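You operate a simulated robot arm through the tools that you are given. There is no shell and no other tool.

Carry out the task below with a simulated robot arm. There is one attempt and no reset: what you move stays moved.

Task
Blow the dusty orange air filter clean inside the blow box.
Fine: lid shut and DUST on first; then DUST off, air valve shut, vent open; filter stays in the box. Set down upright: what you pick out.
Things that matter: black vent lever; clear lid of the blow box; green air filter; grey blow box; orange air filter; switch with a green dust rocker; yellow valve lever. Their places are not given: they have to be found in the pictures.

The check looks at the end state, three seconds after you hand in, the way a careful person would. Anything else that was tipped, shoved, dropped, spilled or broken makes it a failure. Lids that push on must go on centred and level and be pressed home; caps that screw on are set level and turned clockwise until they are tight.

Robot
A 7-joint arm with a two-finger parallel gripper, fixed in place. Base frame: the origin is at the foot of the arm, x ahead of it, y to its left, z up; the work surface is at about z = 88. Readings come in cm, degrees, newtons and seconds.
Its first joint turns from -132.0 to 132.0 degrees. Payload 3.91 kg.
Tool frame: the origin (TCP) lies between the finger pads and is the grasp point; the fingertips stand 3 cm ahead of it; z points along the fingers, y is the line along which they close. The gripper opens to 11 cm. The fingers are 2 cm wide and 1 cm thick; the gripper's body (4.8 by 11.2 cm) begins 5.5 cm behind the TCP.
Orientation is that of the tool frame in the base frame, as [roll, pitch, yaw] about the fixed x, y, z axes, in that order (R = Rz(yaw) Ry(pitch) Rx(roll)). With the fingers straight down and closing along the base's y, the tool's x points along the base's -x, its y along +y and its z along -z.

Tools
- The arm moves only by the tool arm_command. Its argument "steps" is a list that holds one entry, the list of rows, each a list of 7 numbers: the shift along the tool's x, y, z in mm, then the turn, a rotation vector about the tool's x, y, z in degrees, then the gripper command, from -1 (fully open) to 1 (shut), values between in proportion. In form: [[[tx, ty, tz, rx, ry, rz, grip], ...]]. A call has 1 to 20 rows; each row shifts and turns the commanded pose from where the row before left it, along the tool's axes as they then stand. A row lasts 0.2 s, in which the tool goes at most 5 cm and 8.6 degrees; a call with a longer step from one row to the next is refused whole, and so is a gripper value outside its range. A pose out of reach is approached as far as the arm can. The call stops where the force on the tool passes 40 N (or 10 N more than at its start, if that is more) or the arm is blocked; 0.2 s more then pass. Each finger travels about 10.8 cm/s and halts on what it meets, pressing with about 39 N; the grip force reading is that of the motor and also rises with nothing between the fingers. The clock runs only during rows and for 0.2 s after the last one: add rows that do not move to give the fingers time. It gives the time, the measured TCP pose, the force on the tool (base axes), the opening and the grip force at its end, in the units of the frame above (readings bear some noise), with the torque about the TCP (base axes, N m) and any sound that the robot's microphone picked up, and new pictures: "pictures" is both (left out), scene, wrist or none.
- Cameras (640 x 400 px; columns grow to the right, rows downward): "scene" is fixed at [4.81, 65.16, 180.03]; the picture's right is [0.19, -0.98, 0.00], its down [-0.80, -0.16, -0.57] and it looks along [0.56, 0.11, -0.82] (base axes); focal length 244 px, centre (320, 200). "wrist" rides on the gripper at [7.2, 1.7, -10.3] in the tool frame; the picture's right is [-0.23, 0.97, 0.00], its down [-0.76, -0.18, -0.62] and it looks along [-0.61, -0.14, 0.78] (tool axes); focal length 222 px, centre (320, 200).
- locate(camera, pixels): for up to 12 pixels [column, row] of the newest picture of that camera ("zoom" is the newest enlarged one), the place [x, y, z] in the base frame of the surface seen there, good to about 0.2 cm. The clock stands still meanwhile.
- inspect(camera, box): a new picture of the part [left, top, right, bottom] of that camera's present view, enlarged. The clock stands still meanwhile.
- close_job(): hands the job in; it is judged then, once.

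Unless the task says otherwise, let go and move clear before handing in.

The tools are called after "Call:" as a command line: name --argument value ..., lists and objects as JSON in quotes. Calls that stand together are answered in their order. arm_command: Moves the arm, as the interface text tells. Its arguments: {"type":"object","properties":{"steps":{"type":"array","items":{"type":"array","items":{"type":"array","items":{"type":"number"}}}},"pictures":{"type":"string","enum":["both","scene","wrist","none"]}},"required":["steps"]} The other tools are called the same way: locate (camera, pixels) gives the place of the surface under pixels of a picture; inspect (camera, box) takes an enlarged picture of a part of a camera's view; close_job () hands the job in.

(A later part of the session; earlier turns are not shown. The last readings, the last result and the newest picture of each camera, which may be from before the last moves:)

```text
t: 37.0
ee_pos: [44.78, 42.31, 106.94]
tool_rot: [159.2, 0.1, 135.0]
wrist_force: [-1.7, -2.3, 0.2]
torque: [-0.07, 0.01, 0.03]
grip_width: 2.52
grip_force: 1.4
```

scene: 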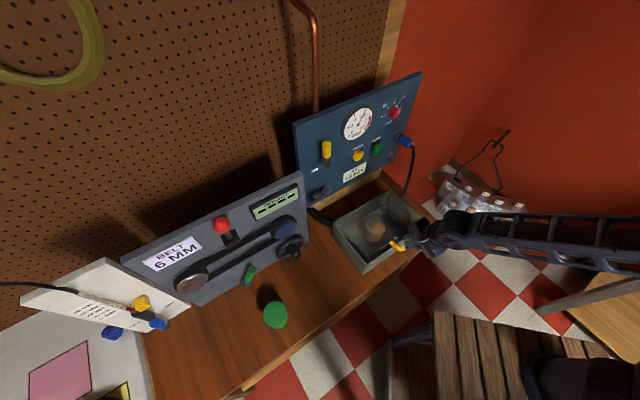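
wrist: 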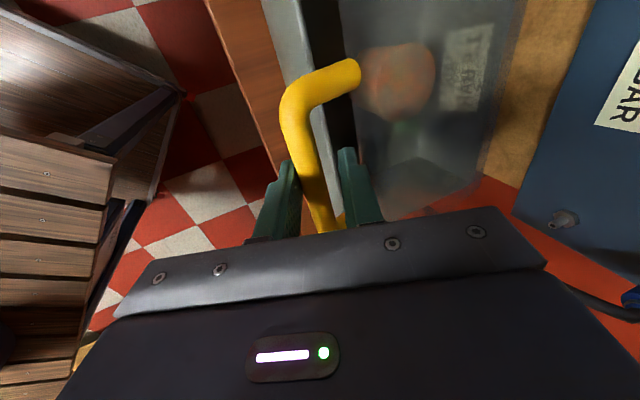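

The lid is about 75° closed, the readings match the model, and the forces are small. I'll keep lowering the lid to about 85°.

Call:
arm_command --steps '[[[0, -5.8, 8.7, 0, 0, 0, 0.564], [0, -5.8, 8.7, 0, 0, 0, 0.564], [0, -5.2, 9.1, 0, 0, 0, 0.564], [0, -5.1, 9.1, 0, 0, 0, 0.564], [0, 0, 0, 0, 0, 0, 0.564]]]'

```text
t: 38.2
ee_pos: [44.31, 41.92, 102.86]
tool_rot: [159.0, 0.0, 135.0]
wrist_force: [-0.8, -2.1, -0.7]
torque: [-0.03, -0.02, -0.01]
grip_width: 2.54
grip_force: 1.8
```

scene: 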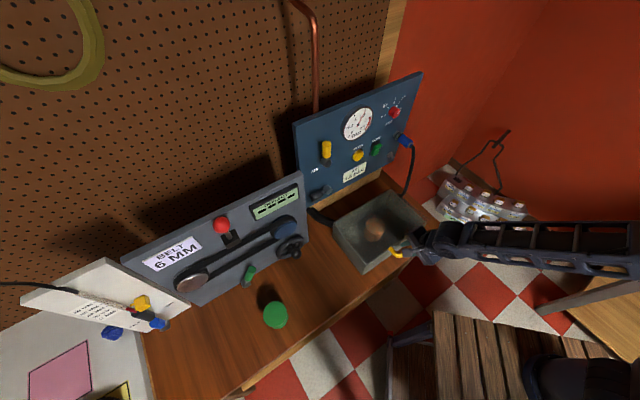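
wrist: 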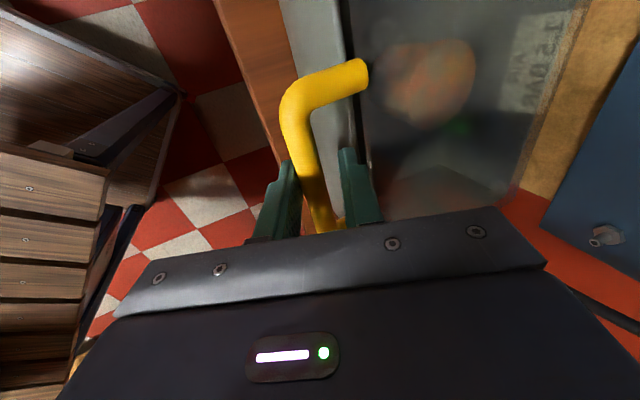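

The lid looks nearly down in both views. I'll measure the bar and lid-edge heights to see how far remains.

Call:
locate --camera "wrist" --pixels '[[300, 110], [310, 150], [350, 75], [320, 80], [318, 60], [335, 40], [355, 30], [420, 160]]'

Call:
inspect --camera "scene" --box '[320, 170, 450, 280]'

```text
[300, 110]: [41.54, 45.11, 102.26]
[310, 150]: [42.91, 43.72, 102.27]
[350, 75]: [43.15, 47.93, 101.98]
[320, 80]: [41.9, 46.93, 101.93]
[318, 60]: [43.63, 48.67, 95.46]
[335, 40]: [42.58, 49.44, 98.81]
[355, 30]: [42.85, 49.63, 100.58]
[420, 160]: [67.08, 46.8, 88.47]
```

```text
3.64 times, centred on (385, 225) of scene
```

zoom: 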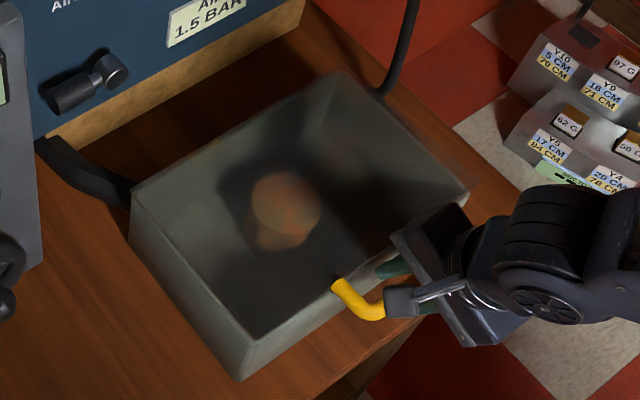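

The bar top is at z≈102.3, so about 2 cm remain. I'll lower the rest of the way slowly.

Call:
arm_command --steps '[[[0, -4.4, 9.5, 0, 0, 0, 0.564], [0, -4.3, 9.5, 0, 0, 0, 0.564], [0, -1.0, 3.0, 0, 0, 0, 0.564], [0, 0, 0, 0, 0, 0, 0.564]]]'

Call:
locate --camera "wrist" --pixels '[[300, 110], [310, 150], [350, 75], [320, 80], [335, 40], [355, 30]]'

Call:
inspect --camera "scene" --box '[320, 170, 450, 280]'

```text
t: 39.2
ee_pos: [44.2, 41.95, 100.38]
tool_rot: [159.0, 0.0, 135.0]
wrist_force: [0.6, -0.6, -0.6]
torque: [0.01, 0.01, -0.01]
grip_width: 2.42
grip_force: 0.1
```

scene: 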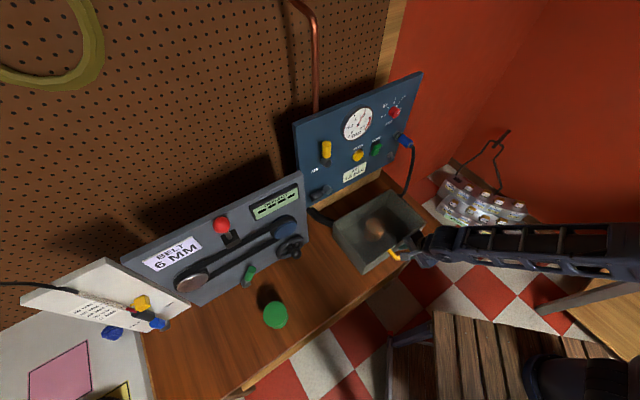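
wrist: 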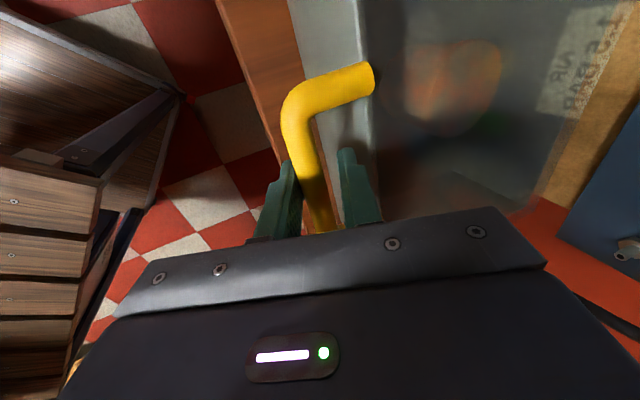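

```text
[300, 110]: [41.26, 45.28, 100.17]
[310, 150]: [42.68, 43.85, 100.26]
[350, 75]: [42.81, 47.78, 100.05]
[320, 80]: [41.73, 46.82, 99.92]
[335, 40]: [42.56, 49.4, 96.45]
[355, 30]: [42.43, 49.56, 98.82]
```

```text
3.64 times, centred on (385, 225) of scene
```

zoom: 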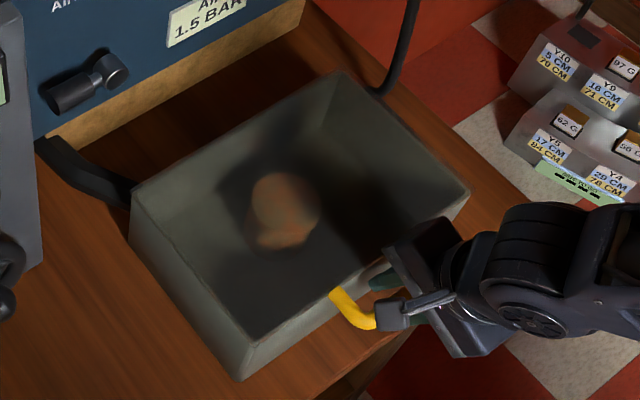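

The grip force dropped to 0.1 N with the bar top at z≈100.2, so the lid seems to be resting on the box. I'll open slightly, retract along the tool axis and check the lid stays level.

Call:
arm_command --steps '[[[0, 0, 0, 0, 0, 0, 0.45], [0, 0, 0, 0, 0, 0, 0.45], [0, 0, -20, 0, 0, 0, 0.45], [0, 0, -30, 0, 0, 0, 0.45], [0, 0, -35, 0, 0, 0, 0.45], [0, 0, -35, 0, 0, 0, 0.45], [0, 0, 0, 0, 0, 0, 0.45]]]'

Call:
inspect --camera "scene" --box '[320, 170, 450, 280]'

```text
t: 40.8
ee_pos: [41.24, 38.92, 111.62]
tool_rot: [159.1, 0.0, 134.9]
wrist_force: [0.4, -0.9, 0.5]
torque: [-0.02, 0.04, -0.01]
grip_width: 3.02
grip_force: 0.0
```

scene: 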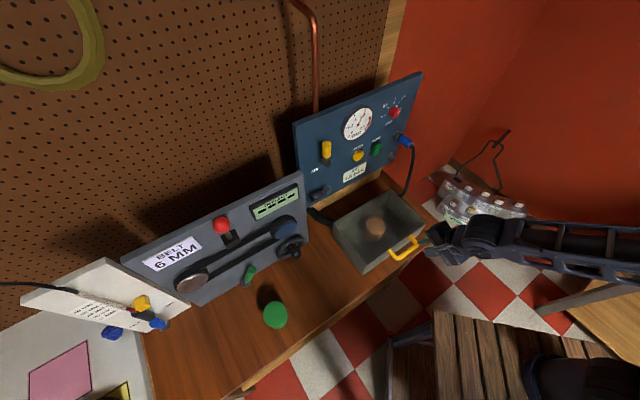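
wrist: 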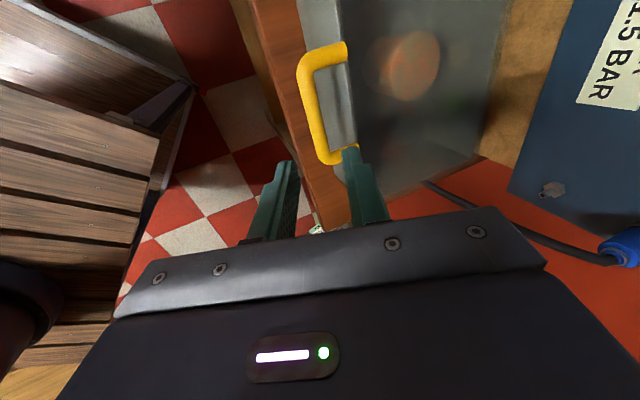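

```text
3.64 times, centred on (385, 225) of scene
```

zoom: 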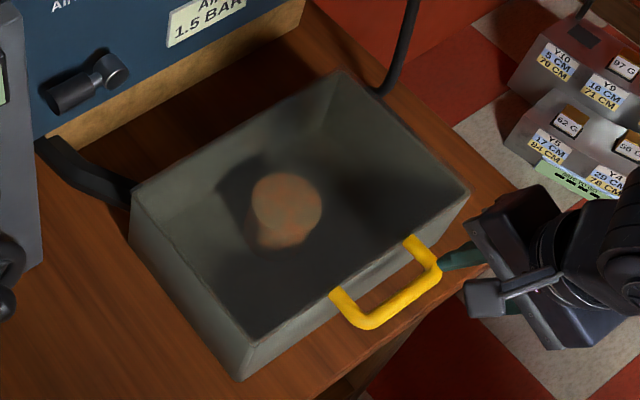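

The lid looks flush on the box, with the handle in front at about (403,248). I'll check the handle and lid heights.

Call:
locate --camera "zoom" --pixels '[[370, 320], [400, 305], [430, 285], [340, 300], [412, 245], [250, 345], [375, 275], [460, 195], [290, 200], [140, 200], [230, 300], [335, 85]]'

Call:
locate --camera "wrist" --pixels '[[305, 80], [312, 110], [325, 55], [340, 80], [350, 40], [410, 130]]'

```text
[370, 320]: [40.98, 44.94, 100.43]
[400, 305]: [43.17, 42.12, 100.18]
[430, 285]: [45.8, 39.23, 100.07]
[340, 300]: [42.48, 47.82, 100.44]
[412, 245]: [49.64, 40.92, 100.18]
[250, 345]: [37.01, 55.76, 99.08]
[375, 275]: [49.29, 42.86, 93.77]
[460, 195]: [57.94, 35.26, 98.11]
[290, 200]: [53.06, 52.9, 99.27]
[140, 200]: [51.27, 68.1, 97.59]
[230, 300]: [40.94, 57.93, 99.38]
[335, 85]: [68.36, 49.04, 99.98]
```

```text
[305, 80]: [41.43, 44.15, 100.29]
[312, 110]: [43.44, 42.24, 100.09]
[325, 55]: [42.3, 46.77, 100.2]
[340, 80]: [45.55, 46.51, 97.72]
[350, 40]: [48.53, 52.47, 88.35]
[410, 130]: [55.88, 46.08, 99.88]
```

The lid is shut and level (surface at z≈99.3–99.9). Next is DUST: the green rocker is at u≈13.3, z≈115, with its upper half sticking out (d≈93.5) and its lower half at d≈94.7. I'll close the fingers and swing the tool horizontal towards the panel at a safe stand-off.

Call:
arm_command --steps '[[[-19.3, 35.8, -9.5, 0, 0, 0, 1], [-19.3, 35.8, -9.5, 0, 0, 0, 1], [-19.3, 35.8, -9.5, 0, 0, 0, 1], [-19.3, 35.8, -9.5, 0, 0, 0, 1], [-19.3, 35.8, -9.5, 0, 0, 0, 1], [-19.3, 35.8, -9.5, 0, 0, 0, 1], [0, 0, 0, -8, 0, 0, 1], [0, 0, 0, -8, 0, 0, 1], [0, 0, 0, -8, 0, 0, 1], [0, 0, 0, -8, 0, 0, 1], [0, 0, 0, -8, 0, 0, 1], [0, 0, 0, -8, 0, 0, 1], [0, 0, 0, -8, 0, 0, 1], [0, 0, 0, -8, 0, 0, 1], [0, 0, 0, -5.1, 0, 0, 1], [0, 0, 0, 0, 0, 0, 1]]]'

```text
t: 44.2
ee_pos: [62.2, 43.45, 124.33]
tool_rot: [89.8, 0.0, 135.1]
wrist_force: [-0.4, -0.8, 1.0]
torque: [0.0, -0.01, 0.01]
grip_width: 0.0
grip_force: 37.7
out of reach, approached as far as the arm can: row 11
```

scene: 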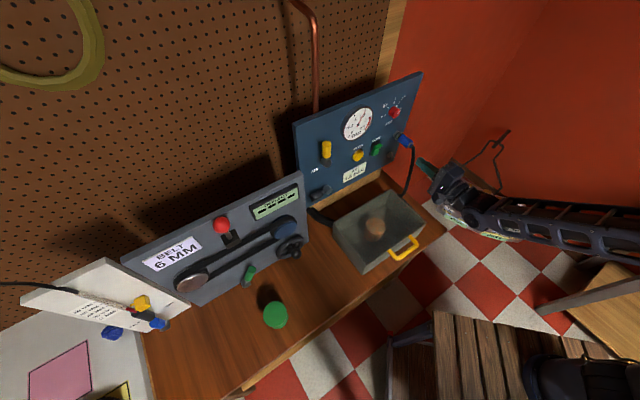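
wrist: 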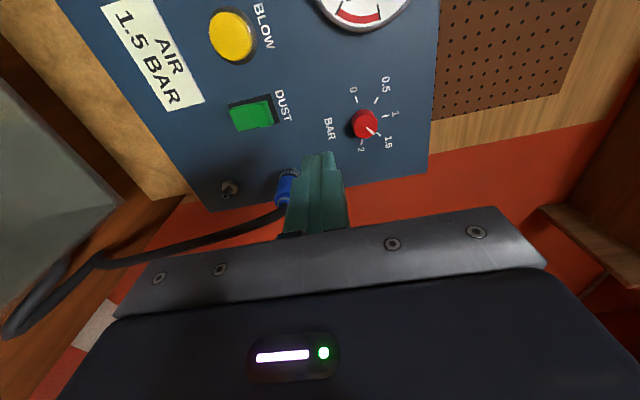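

The tool is horizontal (rot [90,0,135]) at d=74.7, u=13.3, z=124.3. I'll zoom in on the DUST rocker and measure it.

Call:
inspect --camera "wrist" --box '[190, 0, 310, 150]'

```text
2.67 times, centred on (250, 75) of wrist
```

zoom: 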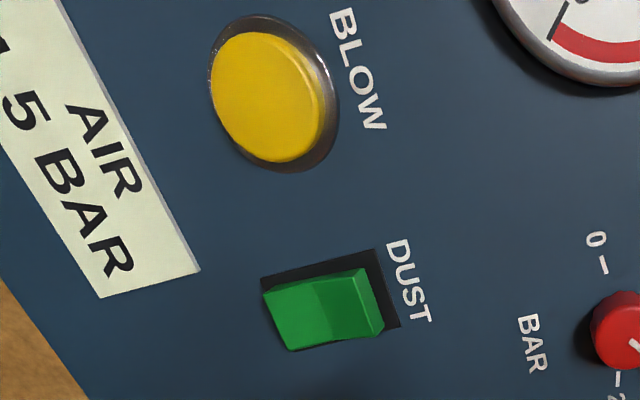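

Call:
locate --camera "zoom" --pixels '[[275, 320], [300, 315], [318, 310], [330, 305], [350, 302], [375, 325], [385, 300], [380, 260], [265, 280], [265, 100], [300, 95], [240, 90]]'

```text
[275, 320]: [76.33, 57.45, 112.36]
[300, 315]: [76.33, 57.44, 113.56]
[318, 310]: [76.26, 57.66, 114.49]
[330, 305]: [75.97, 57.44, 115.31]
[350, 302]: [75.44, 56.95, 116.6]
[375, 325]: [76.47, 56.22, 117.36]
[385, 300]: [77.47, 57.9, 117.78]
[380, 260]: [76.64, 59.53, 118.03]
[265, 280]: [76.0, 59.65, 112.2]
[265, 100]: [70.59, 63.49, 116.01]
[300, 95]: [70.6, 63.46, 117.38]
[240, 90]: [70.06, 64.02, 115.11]
```

The rocker's upper half slopes out (z 114.5–117.3) and its lower half is flush, so it is in the OFF position. I'll line the closed fingertips up with the upper half (u≈13.2, z≈116.8) and approach to 3 cm away.

Call:
arm_command --steps '[[[0, -38, 0, 0, 0, 0, 1], [0, -37, 0, 0, 0, 0, 1], [0, 0, 40, 0, 0, 0, 1], [0, 0, 40, 0, 0, 0, 1], [0, 0, 35, 0, 0, 0, 1], [0, 0, 0, 0, 0, 0, 1]]]'

```text
t: 45.6
ee_pos: [70.58, 51.62, 116.79]
tool_rot: [89.8, 0.0, 135.0]
wrist_force: [-0.6, 0.5, 0.2]
torque: [0.01, 0.02, -0.02]
grip_width: 0.0
grip_force: 37.6
```

scene: 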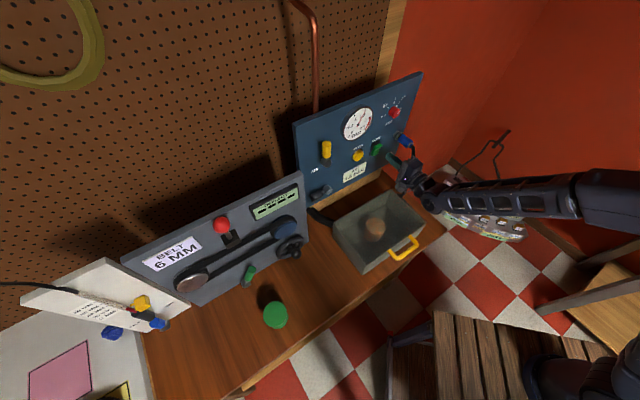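
wrist: 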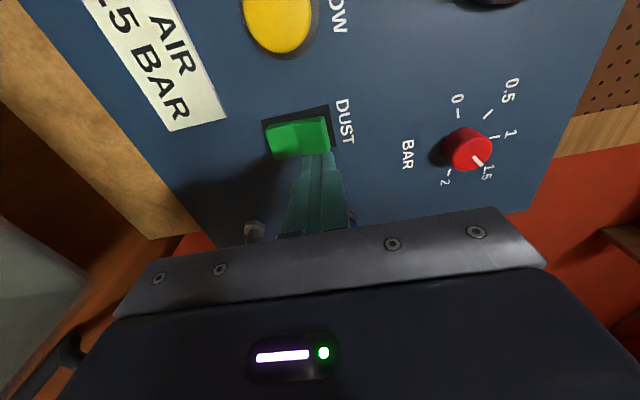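

The fingertips are aimed at the rocker's upper half (315,140). I'll advance and press it in small steps.

Call:
arm_command --steps '[[[0, 0, 20, 0, 0, 0, 1], [0, 0, 15, 0, 0, 0, 1], [0, 0, 5, 0, 0, 0, 1], [0, 0, 5, 0, 0, 0, 1], [0, 0, 5, 0, 0, 0, 1], [0, 0, 3, 0, 0, 0, 1], [0, 0, 0, 0, 0, 0, 1]]]'

```text
t: 47.2
ee_pos: [74.02, 55.23, 116.68]
tool_rot: [89.8, 0.0, 135.0]
wrist_force: [-14.5, -9.3, -2.2]
torque: [-0.01, -0.09, 0.1]
grip_width: 0.01
grip_force: 37.5
```

scene: 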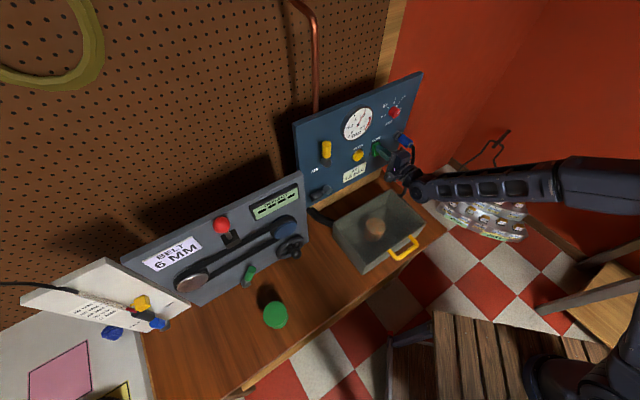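
wrist: 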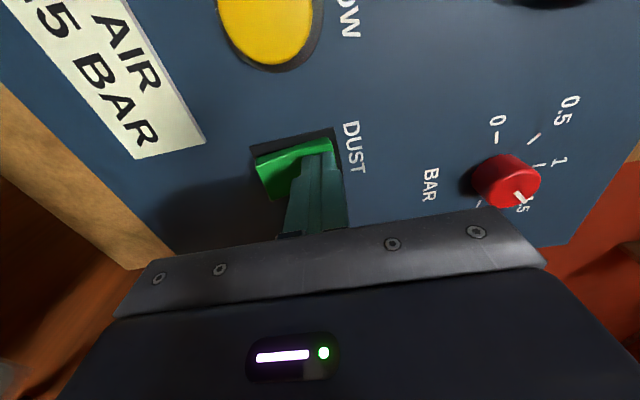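

The rocker's lower half now stands out at (270,175), so it has flipped, and the push force reads about 17 N. I'll retract and check the state.

Call:
arm_command --steps '[[[0, 0, -20, 0, 0, 0, 1], [0, 0, -35, 0, 0, 0, 1], [0, 0, -35, 0, 0, 0, 1], [0, 0, 0, 0, 0, 0, 1]]]'

Call:
inspect --camera "wrist" --box '[200, 0, 360, 180]'

Call:
inspect --camera "scene" --box '[300, 80, 420, 200]'

```text
t: 48.2
ee_pos: [67.93, 49.1, 116.82]
tool_rot: [90.0, -0.1, 135.0]
wrist_force: [0.1, -0.4, -0.1]
torque: [-0.02, -0.01, 0.01]
grip_width: 0.0
grip_force: 37.6
```

scene: 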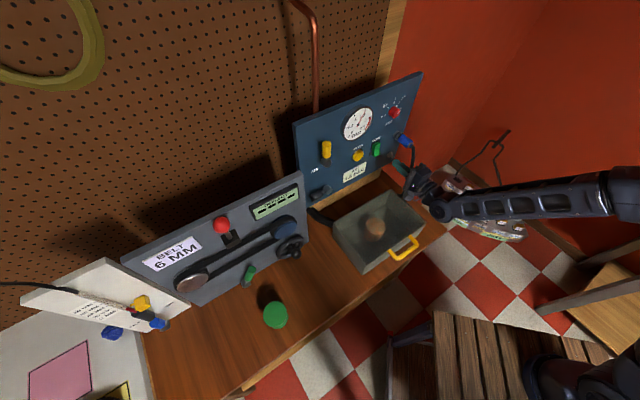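
wrist: 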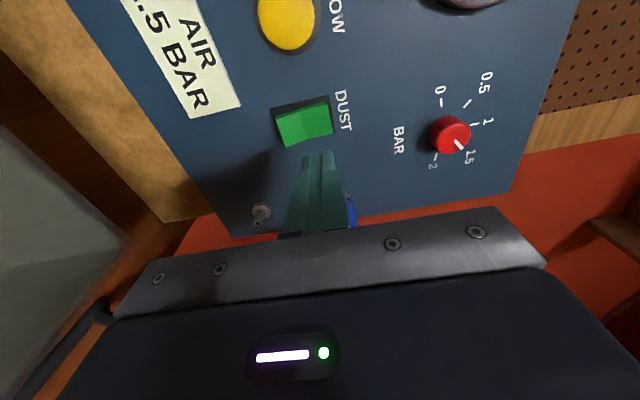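

```text
2.22 times, centred on (280, 90) of wrist
```

zoom: 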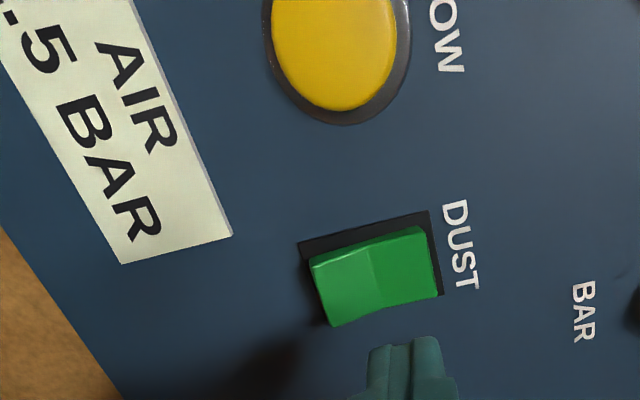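

```text
3.33 times, centred on (360, 140) of scene
```

zoom: 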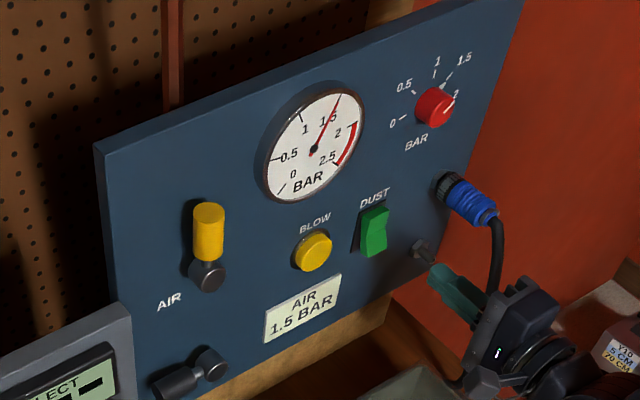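

The rocker is latched with its upper half in and its lower half out, so DUST is on; no sound was reported. I'll move in front of the BLOW button (u≈5, z≈116) and pause to listen.

Call:
arm_command --steps '[[[28, -3, 0, 0, 0, 0, 1], [28, -3, 0, 0, 0, 0, 1], [27, -2, 0, 0, 0, 0, 1], [0, 0, 0, 0, 0, 0, 1], [0, 0, 0, 0, 0, 0, 1], [0, 0, 0, 0, 0, 0, 1]]]'

Call:
inspect --camera "wrist" --box '[220, 40, 400, 220]'

```text
t: 49.6
ee_pos: [61.91, 54.78, 115.93]
tool_rot: [89.8, 0.0, 135.0]
wrist_force: [0.3, 0.3, 0.6]
torque: [0.0, 0.04, -0.03]
grip_width: 0.0
grip_force: 37.8
```

scene: 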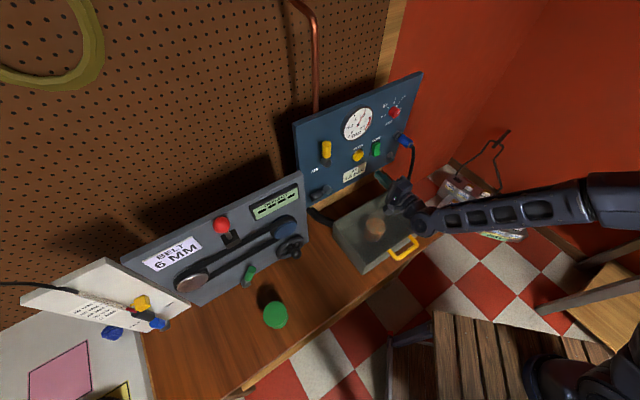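
wrist: 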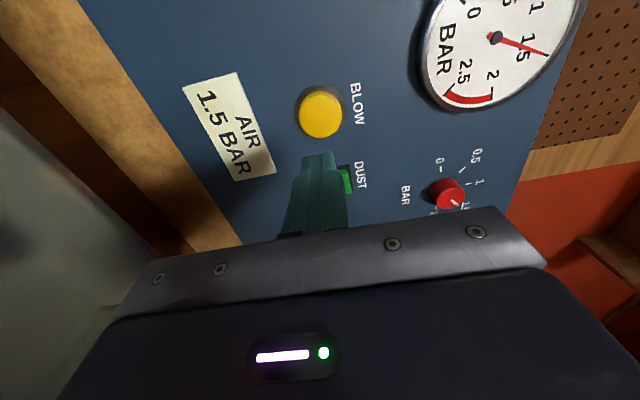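

```text
2.22 times, centred on (310, 130) of wrist
```

zoom: 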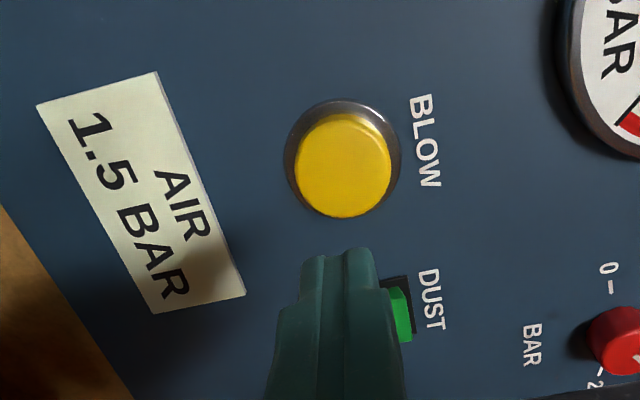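

Call:
locate --camera "zoom" --pixels '[[343, 168], [300, 170], [388, 168], [343, 125], [343, 212], [345, 105], [395, 310]]'

```text
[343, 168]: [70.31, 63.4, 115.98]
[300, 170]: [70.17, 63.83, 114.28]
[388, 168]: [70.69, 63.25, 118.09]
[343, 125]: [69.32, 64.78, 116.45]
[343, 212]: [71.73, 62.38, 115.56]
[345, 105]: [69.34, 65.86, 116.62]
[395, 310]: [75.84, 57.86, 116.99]
```

The BLOW button centre is at u≈4.9, z≈116.1, with its face at d≈94.7, and the tool is lined up. I'll advance and press it, holding for a moment while listening.

Call:
arm_command --steps '[[[0, 0, 30, 0, 0, 0, 1], [0, 0, 30, 0, 0, 0, 1], [0, 0, 25, 0, 0, 0, 1], [0, 0, 4, 0, 0, 0, 1], [0, 0, 3, 0, 0, 0, 1], [0, 0, 3, 0, 0, 0, 1], [0, 0, 2, 0, 0, 0, 1], [0, 0, 0, 0, 0, 0, 1], [0, 0, 0, 0, 0, 0, 1], [0, 0, 0, 0, 0, 0, 1], [0, 0, 0, 0, 0, 0, 1]]]'

Call:
inspect --camera "scene" --box '[310, 80, 440, 280]'

```text
t: 52.0
ee_pos: [68.78, 61.66, 115.94]
tool_rot: [89.9, 0.1, 135.0]
wrist_force: [-1.4, -3.8, 0.5]
torque: [-0.02, 0.01, -0.04]
grip_width: 0.01
grip_force: 37.3
heard: click
```

scene: 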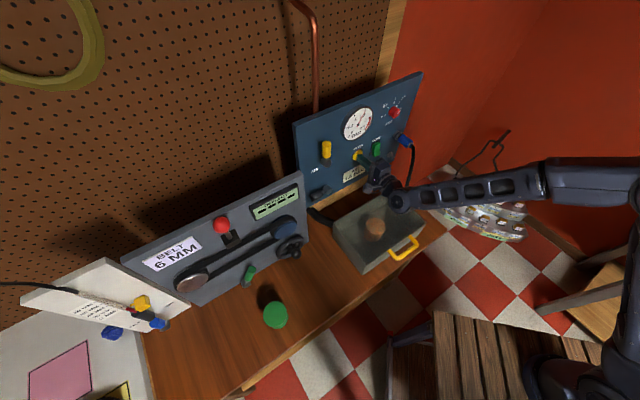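
wrist: 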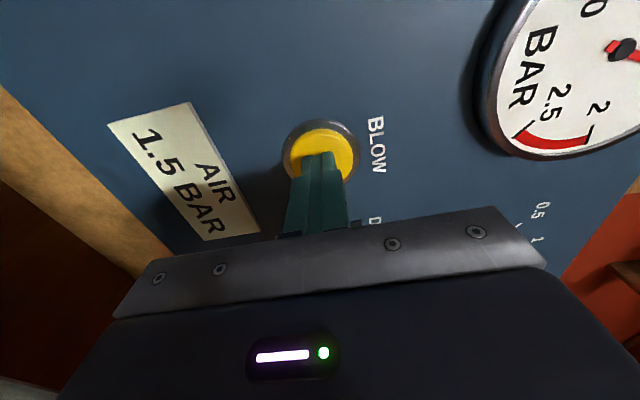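

```text
2.00 times, centred on (375, 180) of scene
```

zoom: 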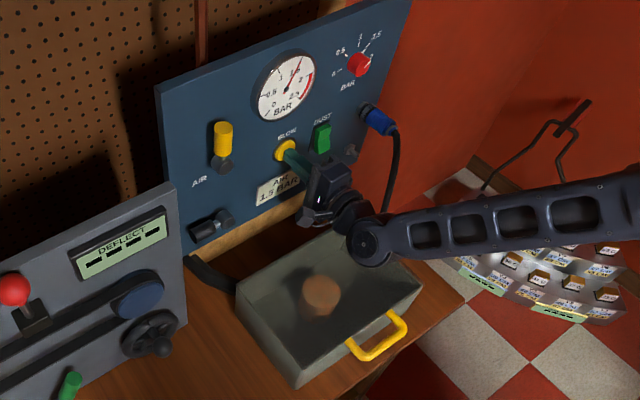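

A click was heard, so the button is pressed (tip at d≈95.2). I'll check the filter through the clear lid.

Call:
inspect --camera "scene" --box '[345, 205, 410, 260]'

Call:
inspect --camera "scene" --box '[335, 95, 405, 175]'

```text
7.27 times, centred on (378, 232) of scene
```

zoom: 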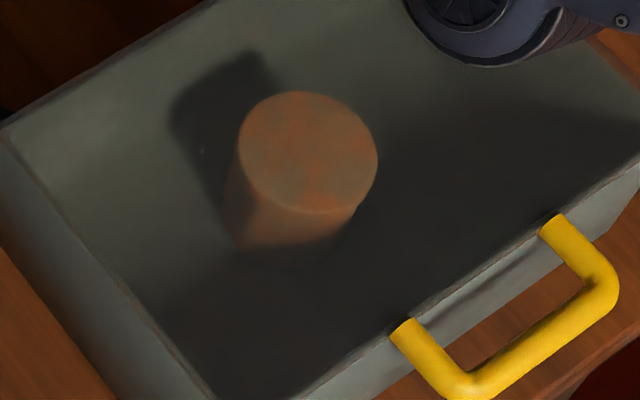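

```text
5.00 times, centred on (370, 135) of scene
```

zoom: 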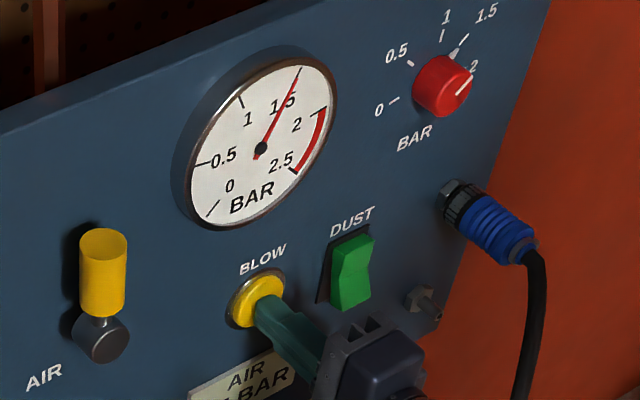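

The filter still shows dust patches. I'll keep the button held for longer with a slightly firmer press.

Call:
arm_command --steps '[[[0, 0, 2, 0, 0, 0, 1], [0, 0, 0, 0, 0, 0, 1], [0, 0, 0, 0, 0, 0, 1], [0, 0, 0, 0, 0, 0, 1], [0, 0, 0, 0, 0, 0, 1], [0, 0, 0, 0, 0, 0, 1], [0, 0, 0, 0, 0, 0, 1], [0, 0, 0, 0, 0, 0, 1], [0, 0, 0, 0, 0, 0, 1], [0, 0, 0, 0, 0, 0, 1], [0, 0, 0, 0, 0, 0, 1], [0, 0, 0, 0, 0, 0, 1], [0, 0, 0, 0, 0, 0, 1], [0, 0, 0, 0, 0, 0, 1], [0, 0, 0, 0, 0, 0, 1]]]' --pictures "scene"

Call:
inspect --camera "scene" --box '[345, 205, 410, 260]'

```text
t: 55.2
ee_pos: [68.89, 61.91, 115.83]
tool_rot: [89.9, -0.1, 134.9]
wrist_force: [-16.8, -18.1, -8.3]
torque: [-0.19, 0.16, -0.04]
grip_width: 0.0
grip_force: 37.7
```

scene: 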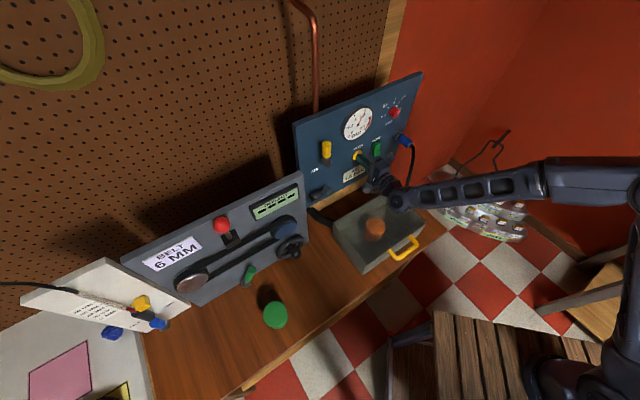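

```text
7.27 times, centred on (378, 232) of scene
```

zoom: 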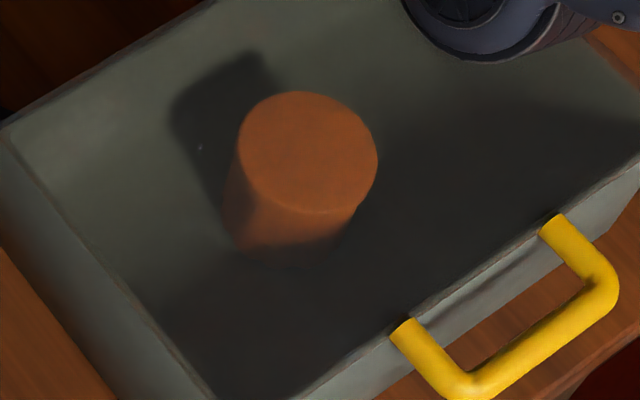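

The filter has turned a clear, even orange, so blowing works. I'll hold about 2 s more to be sure it is fully clean, then compare.

Call:
arm_command --steps '[[[0, 0, 0, 0, 0, 0, 1], [0, 0, 0, 0, 0, 0, 1], [0, 0, 0, 0, 0, 0, 1], [0, 0, 0, 0, 0, 0, 1], [0, 0, 0, 0, 0, 0, 1], [0, 0, 0, 0, 0, 0, 1], [0, 0, 0, 0, 0, 0, 1], [0, 0, 0, 0, 0, 0, 1], [0, 0, 0, 0, 0, 0, 1], [0, 0, 0, 0, 0, 0, 1]]]' --pictures "scene"

Call:
inspect --camera "scene" --box '[345, 205, 410, 260]'

```text
t: 57.4
ee_pos: [68.97, 61.88, 115.94]
tool_rot: [90.0, 0.0, 135.0]
wrist_force: [-18.1, -15.6, -8.1]
torque: [-0.21, 0.18, 0.01]
grip_width: 0.01
grip_force: 37.6
```

scene: 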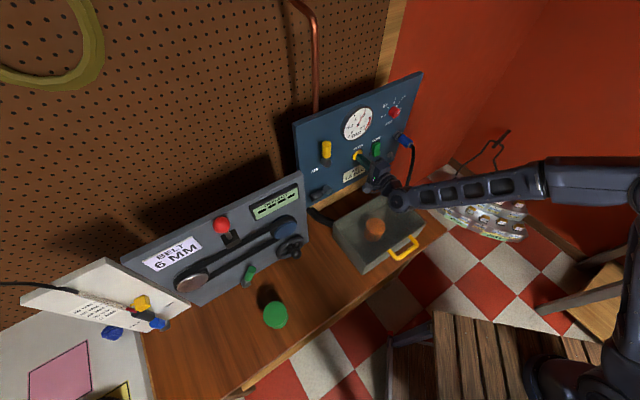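

```text
7.27 times, centred on (378, 232) of scene
```

zoom: 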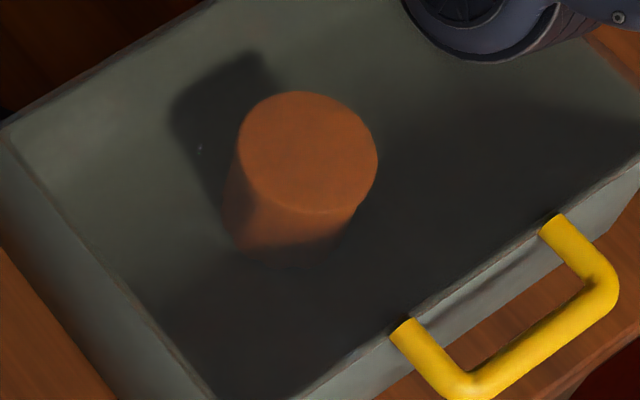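

The filter's colour no longer changes, so it is clean. I'll release the button, back off, and line up with the rocker's lower half (u≈13.2, z≈113).

Call:
arm_command --steps '[[[0, 0, -20, 0, 0, 0, 1], [0, 0, -40, 0, 0, 0, 1], [0, 0, -30, 0, 0, 0, 1], [-28, -10, 0, 0, 0, 0, 1], [-28, -10, 0, 0, 0, 0, 1], [-27, -9, 0, 0, 0, 0, 1], [0, 0, 0, 0, 0, 0, 1]]]'

Call:
inspect --camera "wrist" --box '[220, 0, 400, 200]'

```text
t: 59.0
ee_pos: [68.51, 49.84, 113.07]
tool_rot: [90.0, 0.0, 135.1]
wrist_force: [0.5, -0.4, 0.1]
torque: [-0.04, -0.02, 0.02]
grip_width: 0.01
grip_force: 38.0
```

scene: 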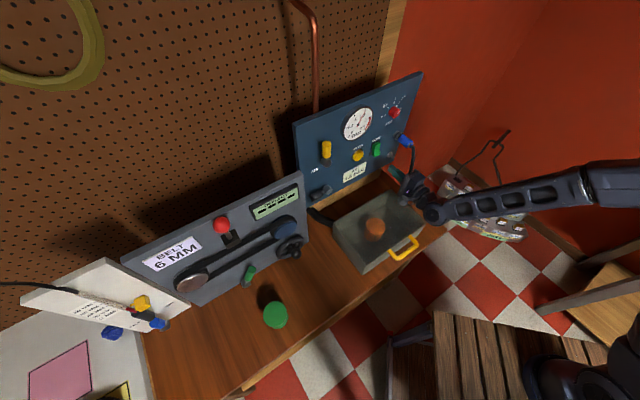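
wrist: 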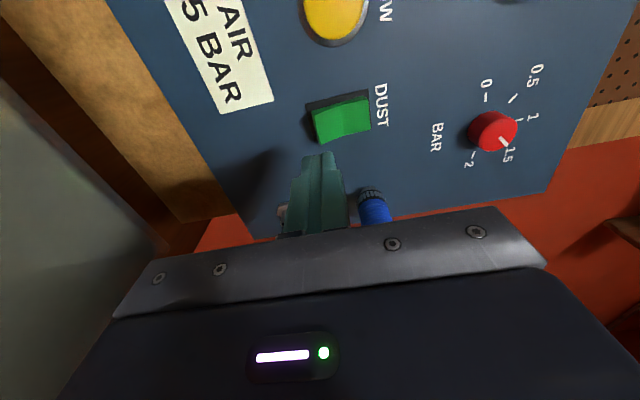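

```text
2.00 times, centred on (310, 100) of wrist
```

zoom: 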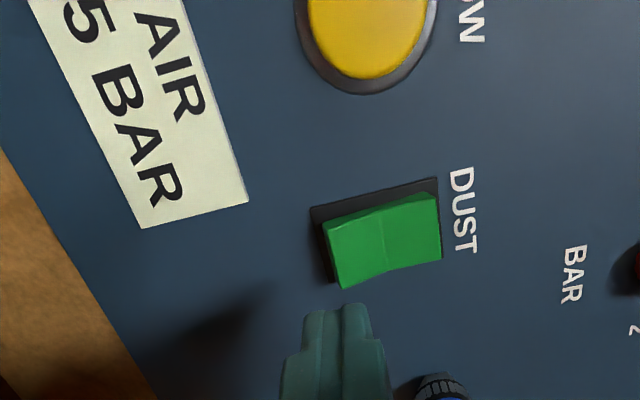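

The tips are aligned with the rocker's lower half. I'll advance and press it to turn DUST off.

Call:
arm_command --steps '[[[0, 0, 30, 0, 0, 0, 1], [0, 0, 30, 0, 0, 0, 1], [0, 0, 5, 0, 0, 0, 1], [0, 0, 5, 0, 0, 0, 1], [0, 0, 5, 0, 0, 0, 1], [0, 0, 4, 0, 0, 0, 1], [0, 0, 0, 0, 0, 0, 1]]]' --pictures "wrist"

Call:
arm_command --steps '[[[0, 0, -20, 0, 0, 0, 1], [0, 0, -35, 0, 0, 0, 1], [0, 0, -35, 0, 0, 0, 1], [0, 0, 0, 0, 0, 0, 1]]]'

Call:
inspect --camera "wrist" --box '[220, 0, 400, 200]'

Call:
inspect --camera "scene" --box '[295, 80, 425, 210]'

```text
t: 60.6
ee_pos: [74.0, 55.15, 112.99]
tool_rot: [89.9, 0.0, 135.0]
wrist_force: [0.3, 0.1, -0.4]
torque: [0.01, 0.0, 0.01]
grip_width: 0.0
grip_force: 37.6
```

wrist: 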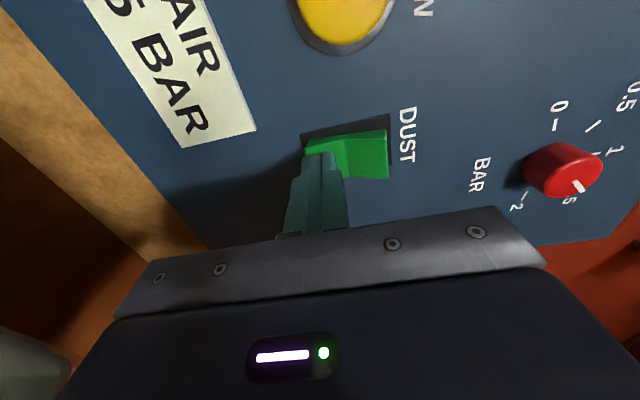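

```text
t: 61.6
ee_pos: [67.7, 48.68, 112.96]
tool_rot: [89.9, 0.1, 135.0]
wrist_force: [0.2, 0.3, 0.4]
torque: [0.0, -0.02, -0.03]
grip_width: 0.0
grip_force: 37.8
```

scene: 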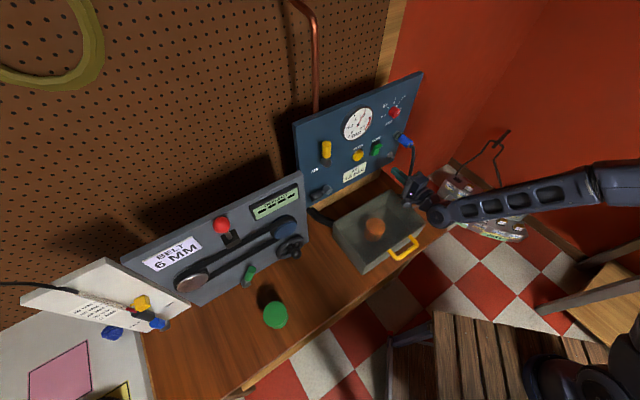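
wrist: 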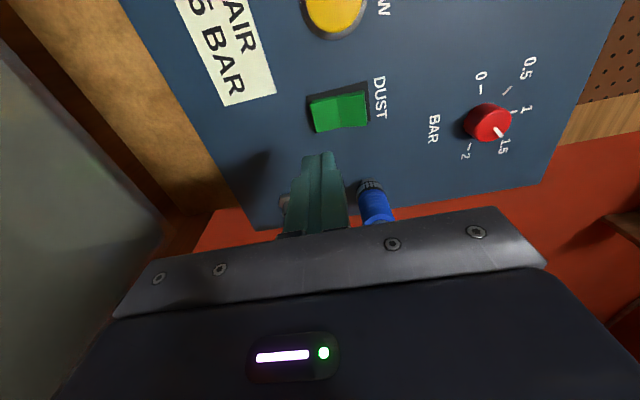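

```text
2.00 times, centred on (310, 100) of wrist
```

zoom: 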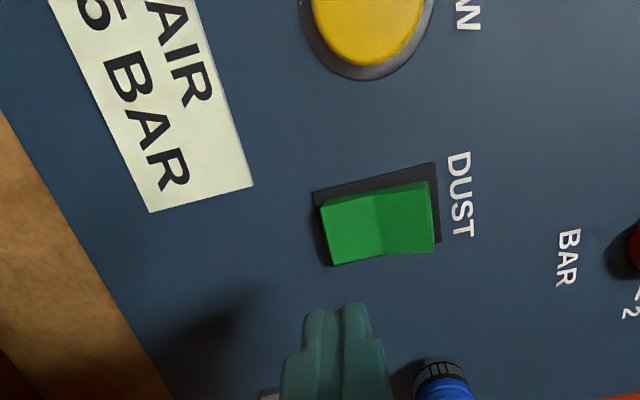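

```text
3.08 times, centred on (360, 145) of scene
```

zoom: 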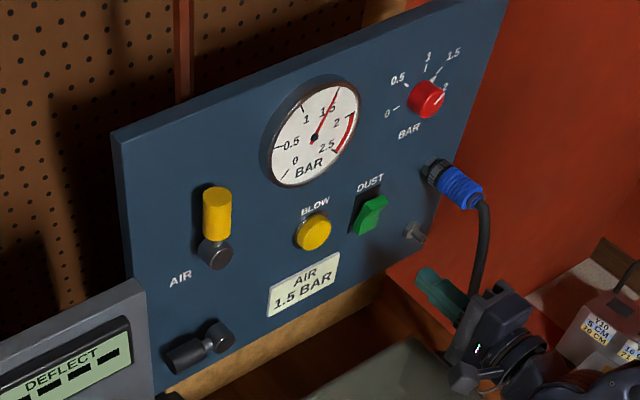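

The rocker is back in its starting position with the upper half out, so DUST is off. Now I'll study the AIR valve and VENT lever closely from the scene camera before moving them.

Call:
inspect --camera "scene" --box '[300, 130, 350, 170]'

Call:
inspect --camera "scene" --box '[300, 165, 350, 205]'

Call:
locate --camera "wrist" --pixels '[[325, 118], [350, 108], [358, 105], [335, 115]]'

```text
10.00 times, centred on (325, 150) of scene
```

zoom: 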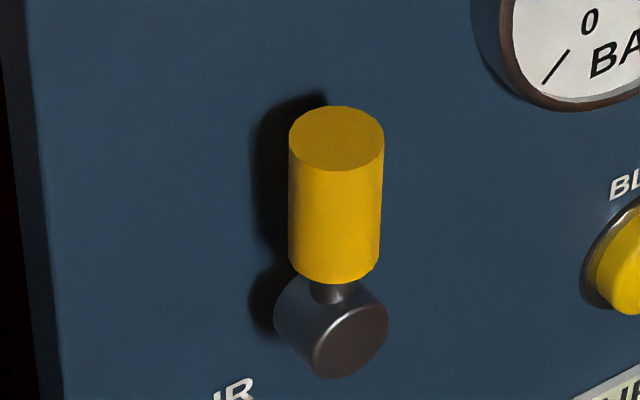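

```text
10.00 times, centred on (325, 185) of scene
```

zoom: 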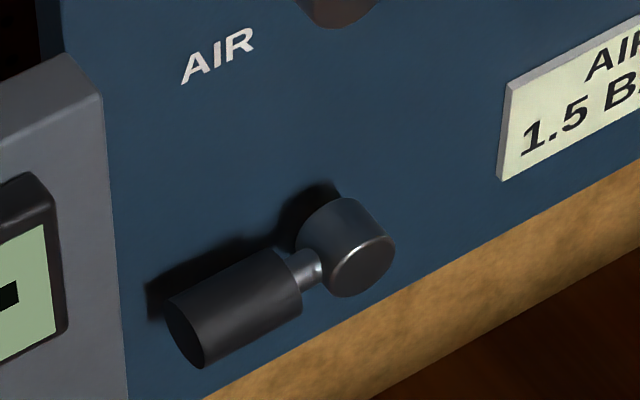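

```text
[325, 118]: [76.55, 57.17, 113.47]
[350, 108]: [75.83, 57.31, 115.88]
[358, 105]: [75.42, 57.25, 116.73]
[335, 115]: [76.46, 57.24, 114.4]
```

The AIR handle is a thick yellow cylinder pointing up from its hub, and the VENT handle points left (horizontal) from its hub. I'll measure both.

Call:
locate --camera "scene" --pixels '[[328, 164], [326.5, 156], [326.5, 150], [326.5, 144], [322, 150], [331, 150], [326.5, 141]]'

Call:
locate --camera "zoom" --pixels '[[362, 265], [330, 225], [305, 270], [270, 290], [230, 310], [195, 330], [185, 335], [235, 340], [220, 285], [250, 270], [200, 355]]'

```text
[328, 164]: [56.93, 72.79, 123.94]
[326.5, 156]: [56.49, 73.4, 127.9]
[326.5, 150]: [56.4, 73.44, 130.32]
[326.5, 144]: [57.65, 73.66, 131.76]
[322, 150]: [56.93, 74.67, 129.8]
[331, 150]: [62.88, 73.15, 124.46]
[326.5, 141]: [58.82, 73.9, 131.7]
```

```text
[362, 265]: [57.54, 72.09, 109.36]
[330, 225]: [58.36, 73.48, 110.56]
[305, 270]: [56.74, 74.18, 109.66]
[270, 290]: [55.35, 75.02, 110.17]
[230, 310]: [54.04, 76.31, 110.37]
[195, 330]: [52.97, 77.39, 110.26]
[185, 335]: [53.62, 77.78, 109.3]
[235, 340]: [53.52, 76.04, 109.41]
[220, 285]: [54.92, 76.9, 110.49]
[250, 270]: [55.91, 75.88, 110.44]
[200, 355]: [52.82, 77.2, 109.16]
```

DUST is confirmed off (lower half d≈94.6, upper half d≈93.8). The AIR hub is at u≈-11.2, z≈123.9, with its handle up to z≈131.7. The VENT hub is at u≈-10.4, z≈109.3, with its handle pointing left to u≈-17.3. I'll check where the grey belt panel's right edge lies, then stage the tool to the right of the AIR handle.

Call:
locate --camera "scene" --pixels '[[300, 172], [303, 176], [306, 200], [309, 240], [290, 190], [280, 182], [285, 225], [290, 247], [317, 110], [342, 124], [345, 135]]'

Call:
arm_command --steps '[[[40, 32, 0, 0, 0, 0, 1], [40, 32, 0, 0, 0, 0, 1], [40, 32, 0, 0, 0, 0, 1], [40, 32, 0, 0, 0, 0, 1], [40, 32, 0, 0, 0, 0, 1], [12, 0, 0, 0, 0, 0, 1], [0, 0, 0, 0, 0, 0, 1]]]'

```text
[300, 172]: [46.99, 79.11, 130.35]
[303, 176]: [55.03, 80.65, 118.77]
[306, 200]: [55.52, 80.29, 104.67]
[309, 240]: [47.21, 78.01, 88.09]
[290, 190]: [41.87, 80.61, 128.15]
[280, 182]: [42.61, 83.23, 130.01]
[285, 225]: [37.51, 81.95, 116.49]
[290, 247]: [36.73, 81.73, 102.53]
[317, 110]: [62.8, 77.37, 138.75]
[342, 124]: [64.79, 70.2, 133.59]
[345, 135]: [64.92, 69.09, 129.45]
```

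```text
refused: row 1 steps farther than a row can; nothing moved
```

The first row was just over the 5 cm limit, so nothing moved. The belt panel's edge is at u≈-22.7, d≈89, which leaves enough room. I'll send the same staging move in smaller rows.

Call:
arm_command --steps '[[[30.6, 22.8, 0, 0, 0, 0, 1], [30.6, 22.8, 0, 0, 0, 0, 1], [30.6, 22.8, 0, 0, 0, 0, 1], [30.6, 22.8, 0, 0, 0, 0, 1], [30.6, 22.8, 0, 0, 0, 0, 1], [30.6, 22.8, 0, 0, 0, 0, 1], [30.6, 22.8, 0, 0, 0, 0, 1], [0, 0, 0, 0, 0, 0, 1]]]'

```text
t: 63.4
ee_pos: [52.51, 63.98, 129.1]
tool_rot: [90.0, 0.0, 135.0]
wrist_force: [-0.2, -0.4, 0.3]
torque: [0.01, -0.01, 0.0]
grip_width: 0.0
grip_force: 37.8
```

scene: 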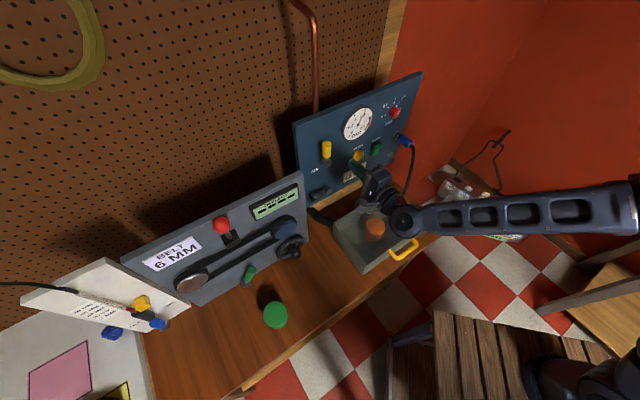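
wrist: 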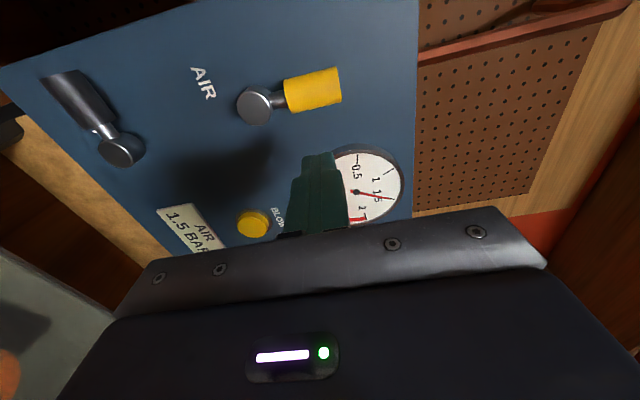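

The wrist camera now shows both valves sideways: AIR handle at (312,88), VENT handle at (80,100). I'll enlarge and measure from here.

Call:
inspect --camera "wrist" --box '[180, 30, 400, 180]'

Call:
locate --camera "wrist" --pixels '[[255, 107], [275, 99], [290, 95], [312, 90], [338, 85], [312, 75], [315, 106], [120, 150], [100, 125], [75, 90], [55, 80], [318, 160]]'

```text
2.67 times, centred on (290, 105) of wrist
```

zoom: 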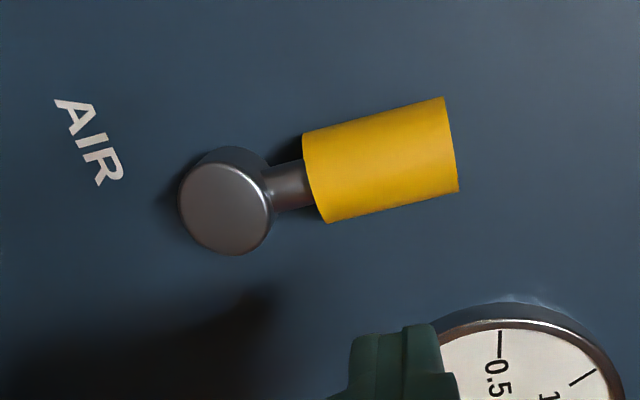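

```text
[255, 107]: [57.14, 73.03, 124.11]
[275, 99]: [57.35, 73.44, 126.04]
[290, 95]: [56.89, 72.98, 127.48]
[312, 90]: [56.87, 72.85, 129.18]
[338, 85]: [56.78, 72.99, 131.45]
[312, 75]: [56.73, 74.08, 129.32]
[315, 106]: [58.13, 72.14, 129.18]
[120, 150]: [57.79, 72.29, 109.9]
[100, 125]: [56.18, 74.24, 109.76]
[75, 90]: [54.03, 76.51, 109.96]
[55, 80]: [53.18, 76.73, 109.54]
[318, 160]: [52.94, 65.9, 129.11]
```

The AIR hub is at u≈-11.2, z≈124.1, and the handle spans z≈126.5–131.7. The tool is at u=-8.1, z=129.1, clear to the right. I'll advance beside the handle.

Call:
arm_command --steps '[[[0, 0, 30, 0, 0, 0, 1], [0, 0, 30, 0, 0, 0, 1], [0, 0, 26, 0, 0, 0, 1], [0, 0, 0, 0, 0, 0, 1]]]'

```text
t: 64.4
ee_pos: [58.41, 69.98, 129.08]
tool_rot: [89.9, 0.1, 135.0]
wrist_force: [0.2, 0.3, -0.2]
torque: [0.03, 0.0, 0.02]
grip_width: 0.02
grip_force: 37.5
```

scene: 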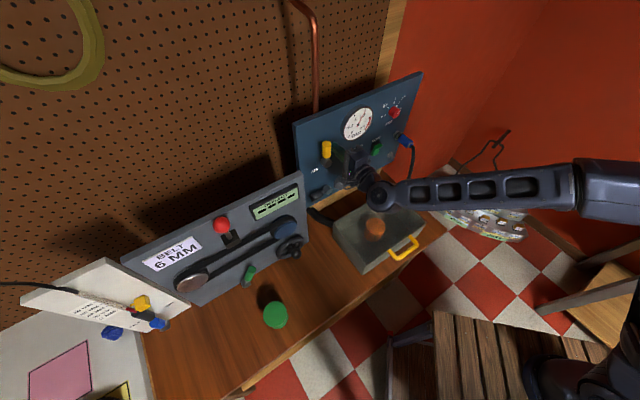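
wrist: 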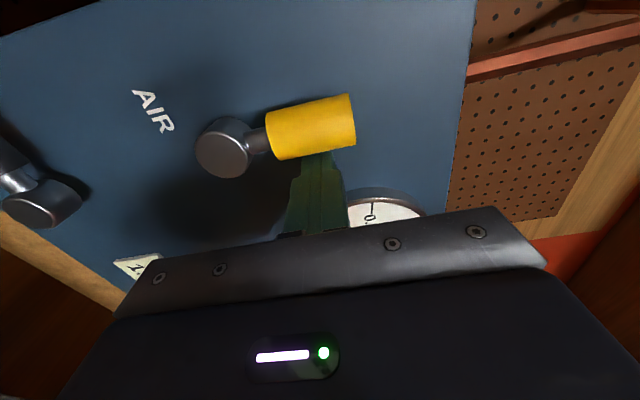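

The fingers are just to the right of the handle with no contact. I'll gently push left about 2 cm to test whether the lever turns that way.

Call:
arm_command --steps '[[[6, 0, 0, 0, 0, 0, 1], [4, 1, 0, 0, 0, 0, 1], [4, 1, 0, 0, 0, 0, 1], [4, 1, 0, 0, 0, 0, 1], [0, 0, 0, 0, 0, 0, 1]]]'

```text
t: 65.6
ee_pos: [57.39, 71.45, 129.25]
tool_rot: [89.9, 0.1, 135.0]
wrist_force: [0.9, -0.6, -0.7]
torque: [-0.03, 0.01, -0.02]
grip_width: 0.0
grip_force: 37.9
```

scene: 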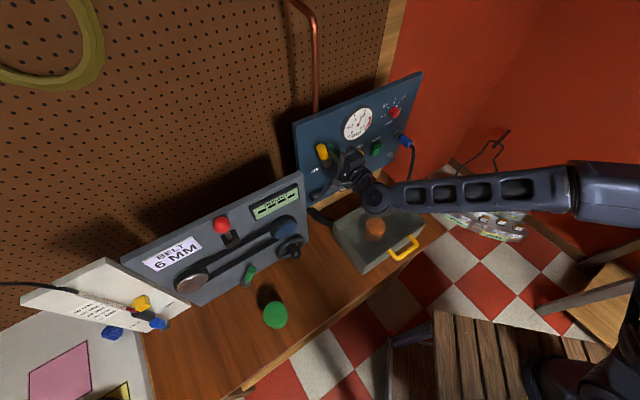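
wrist: 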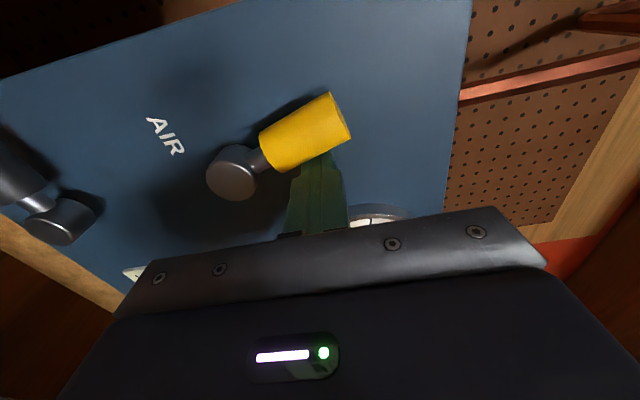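

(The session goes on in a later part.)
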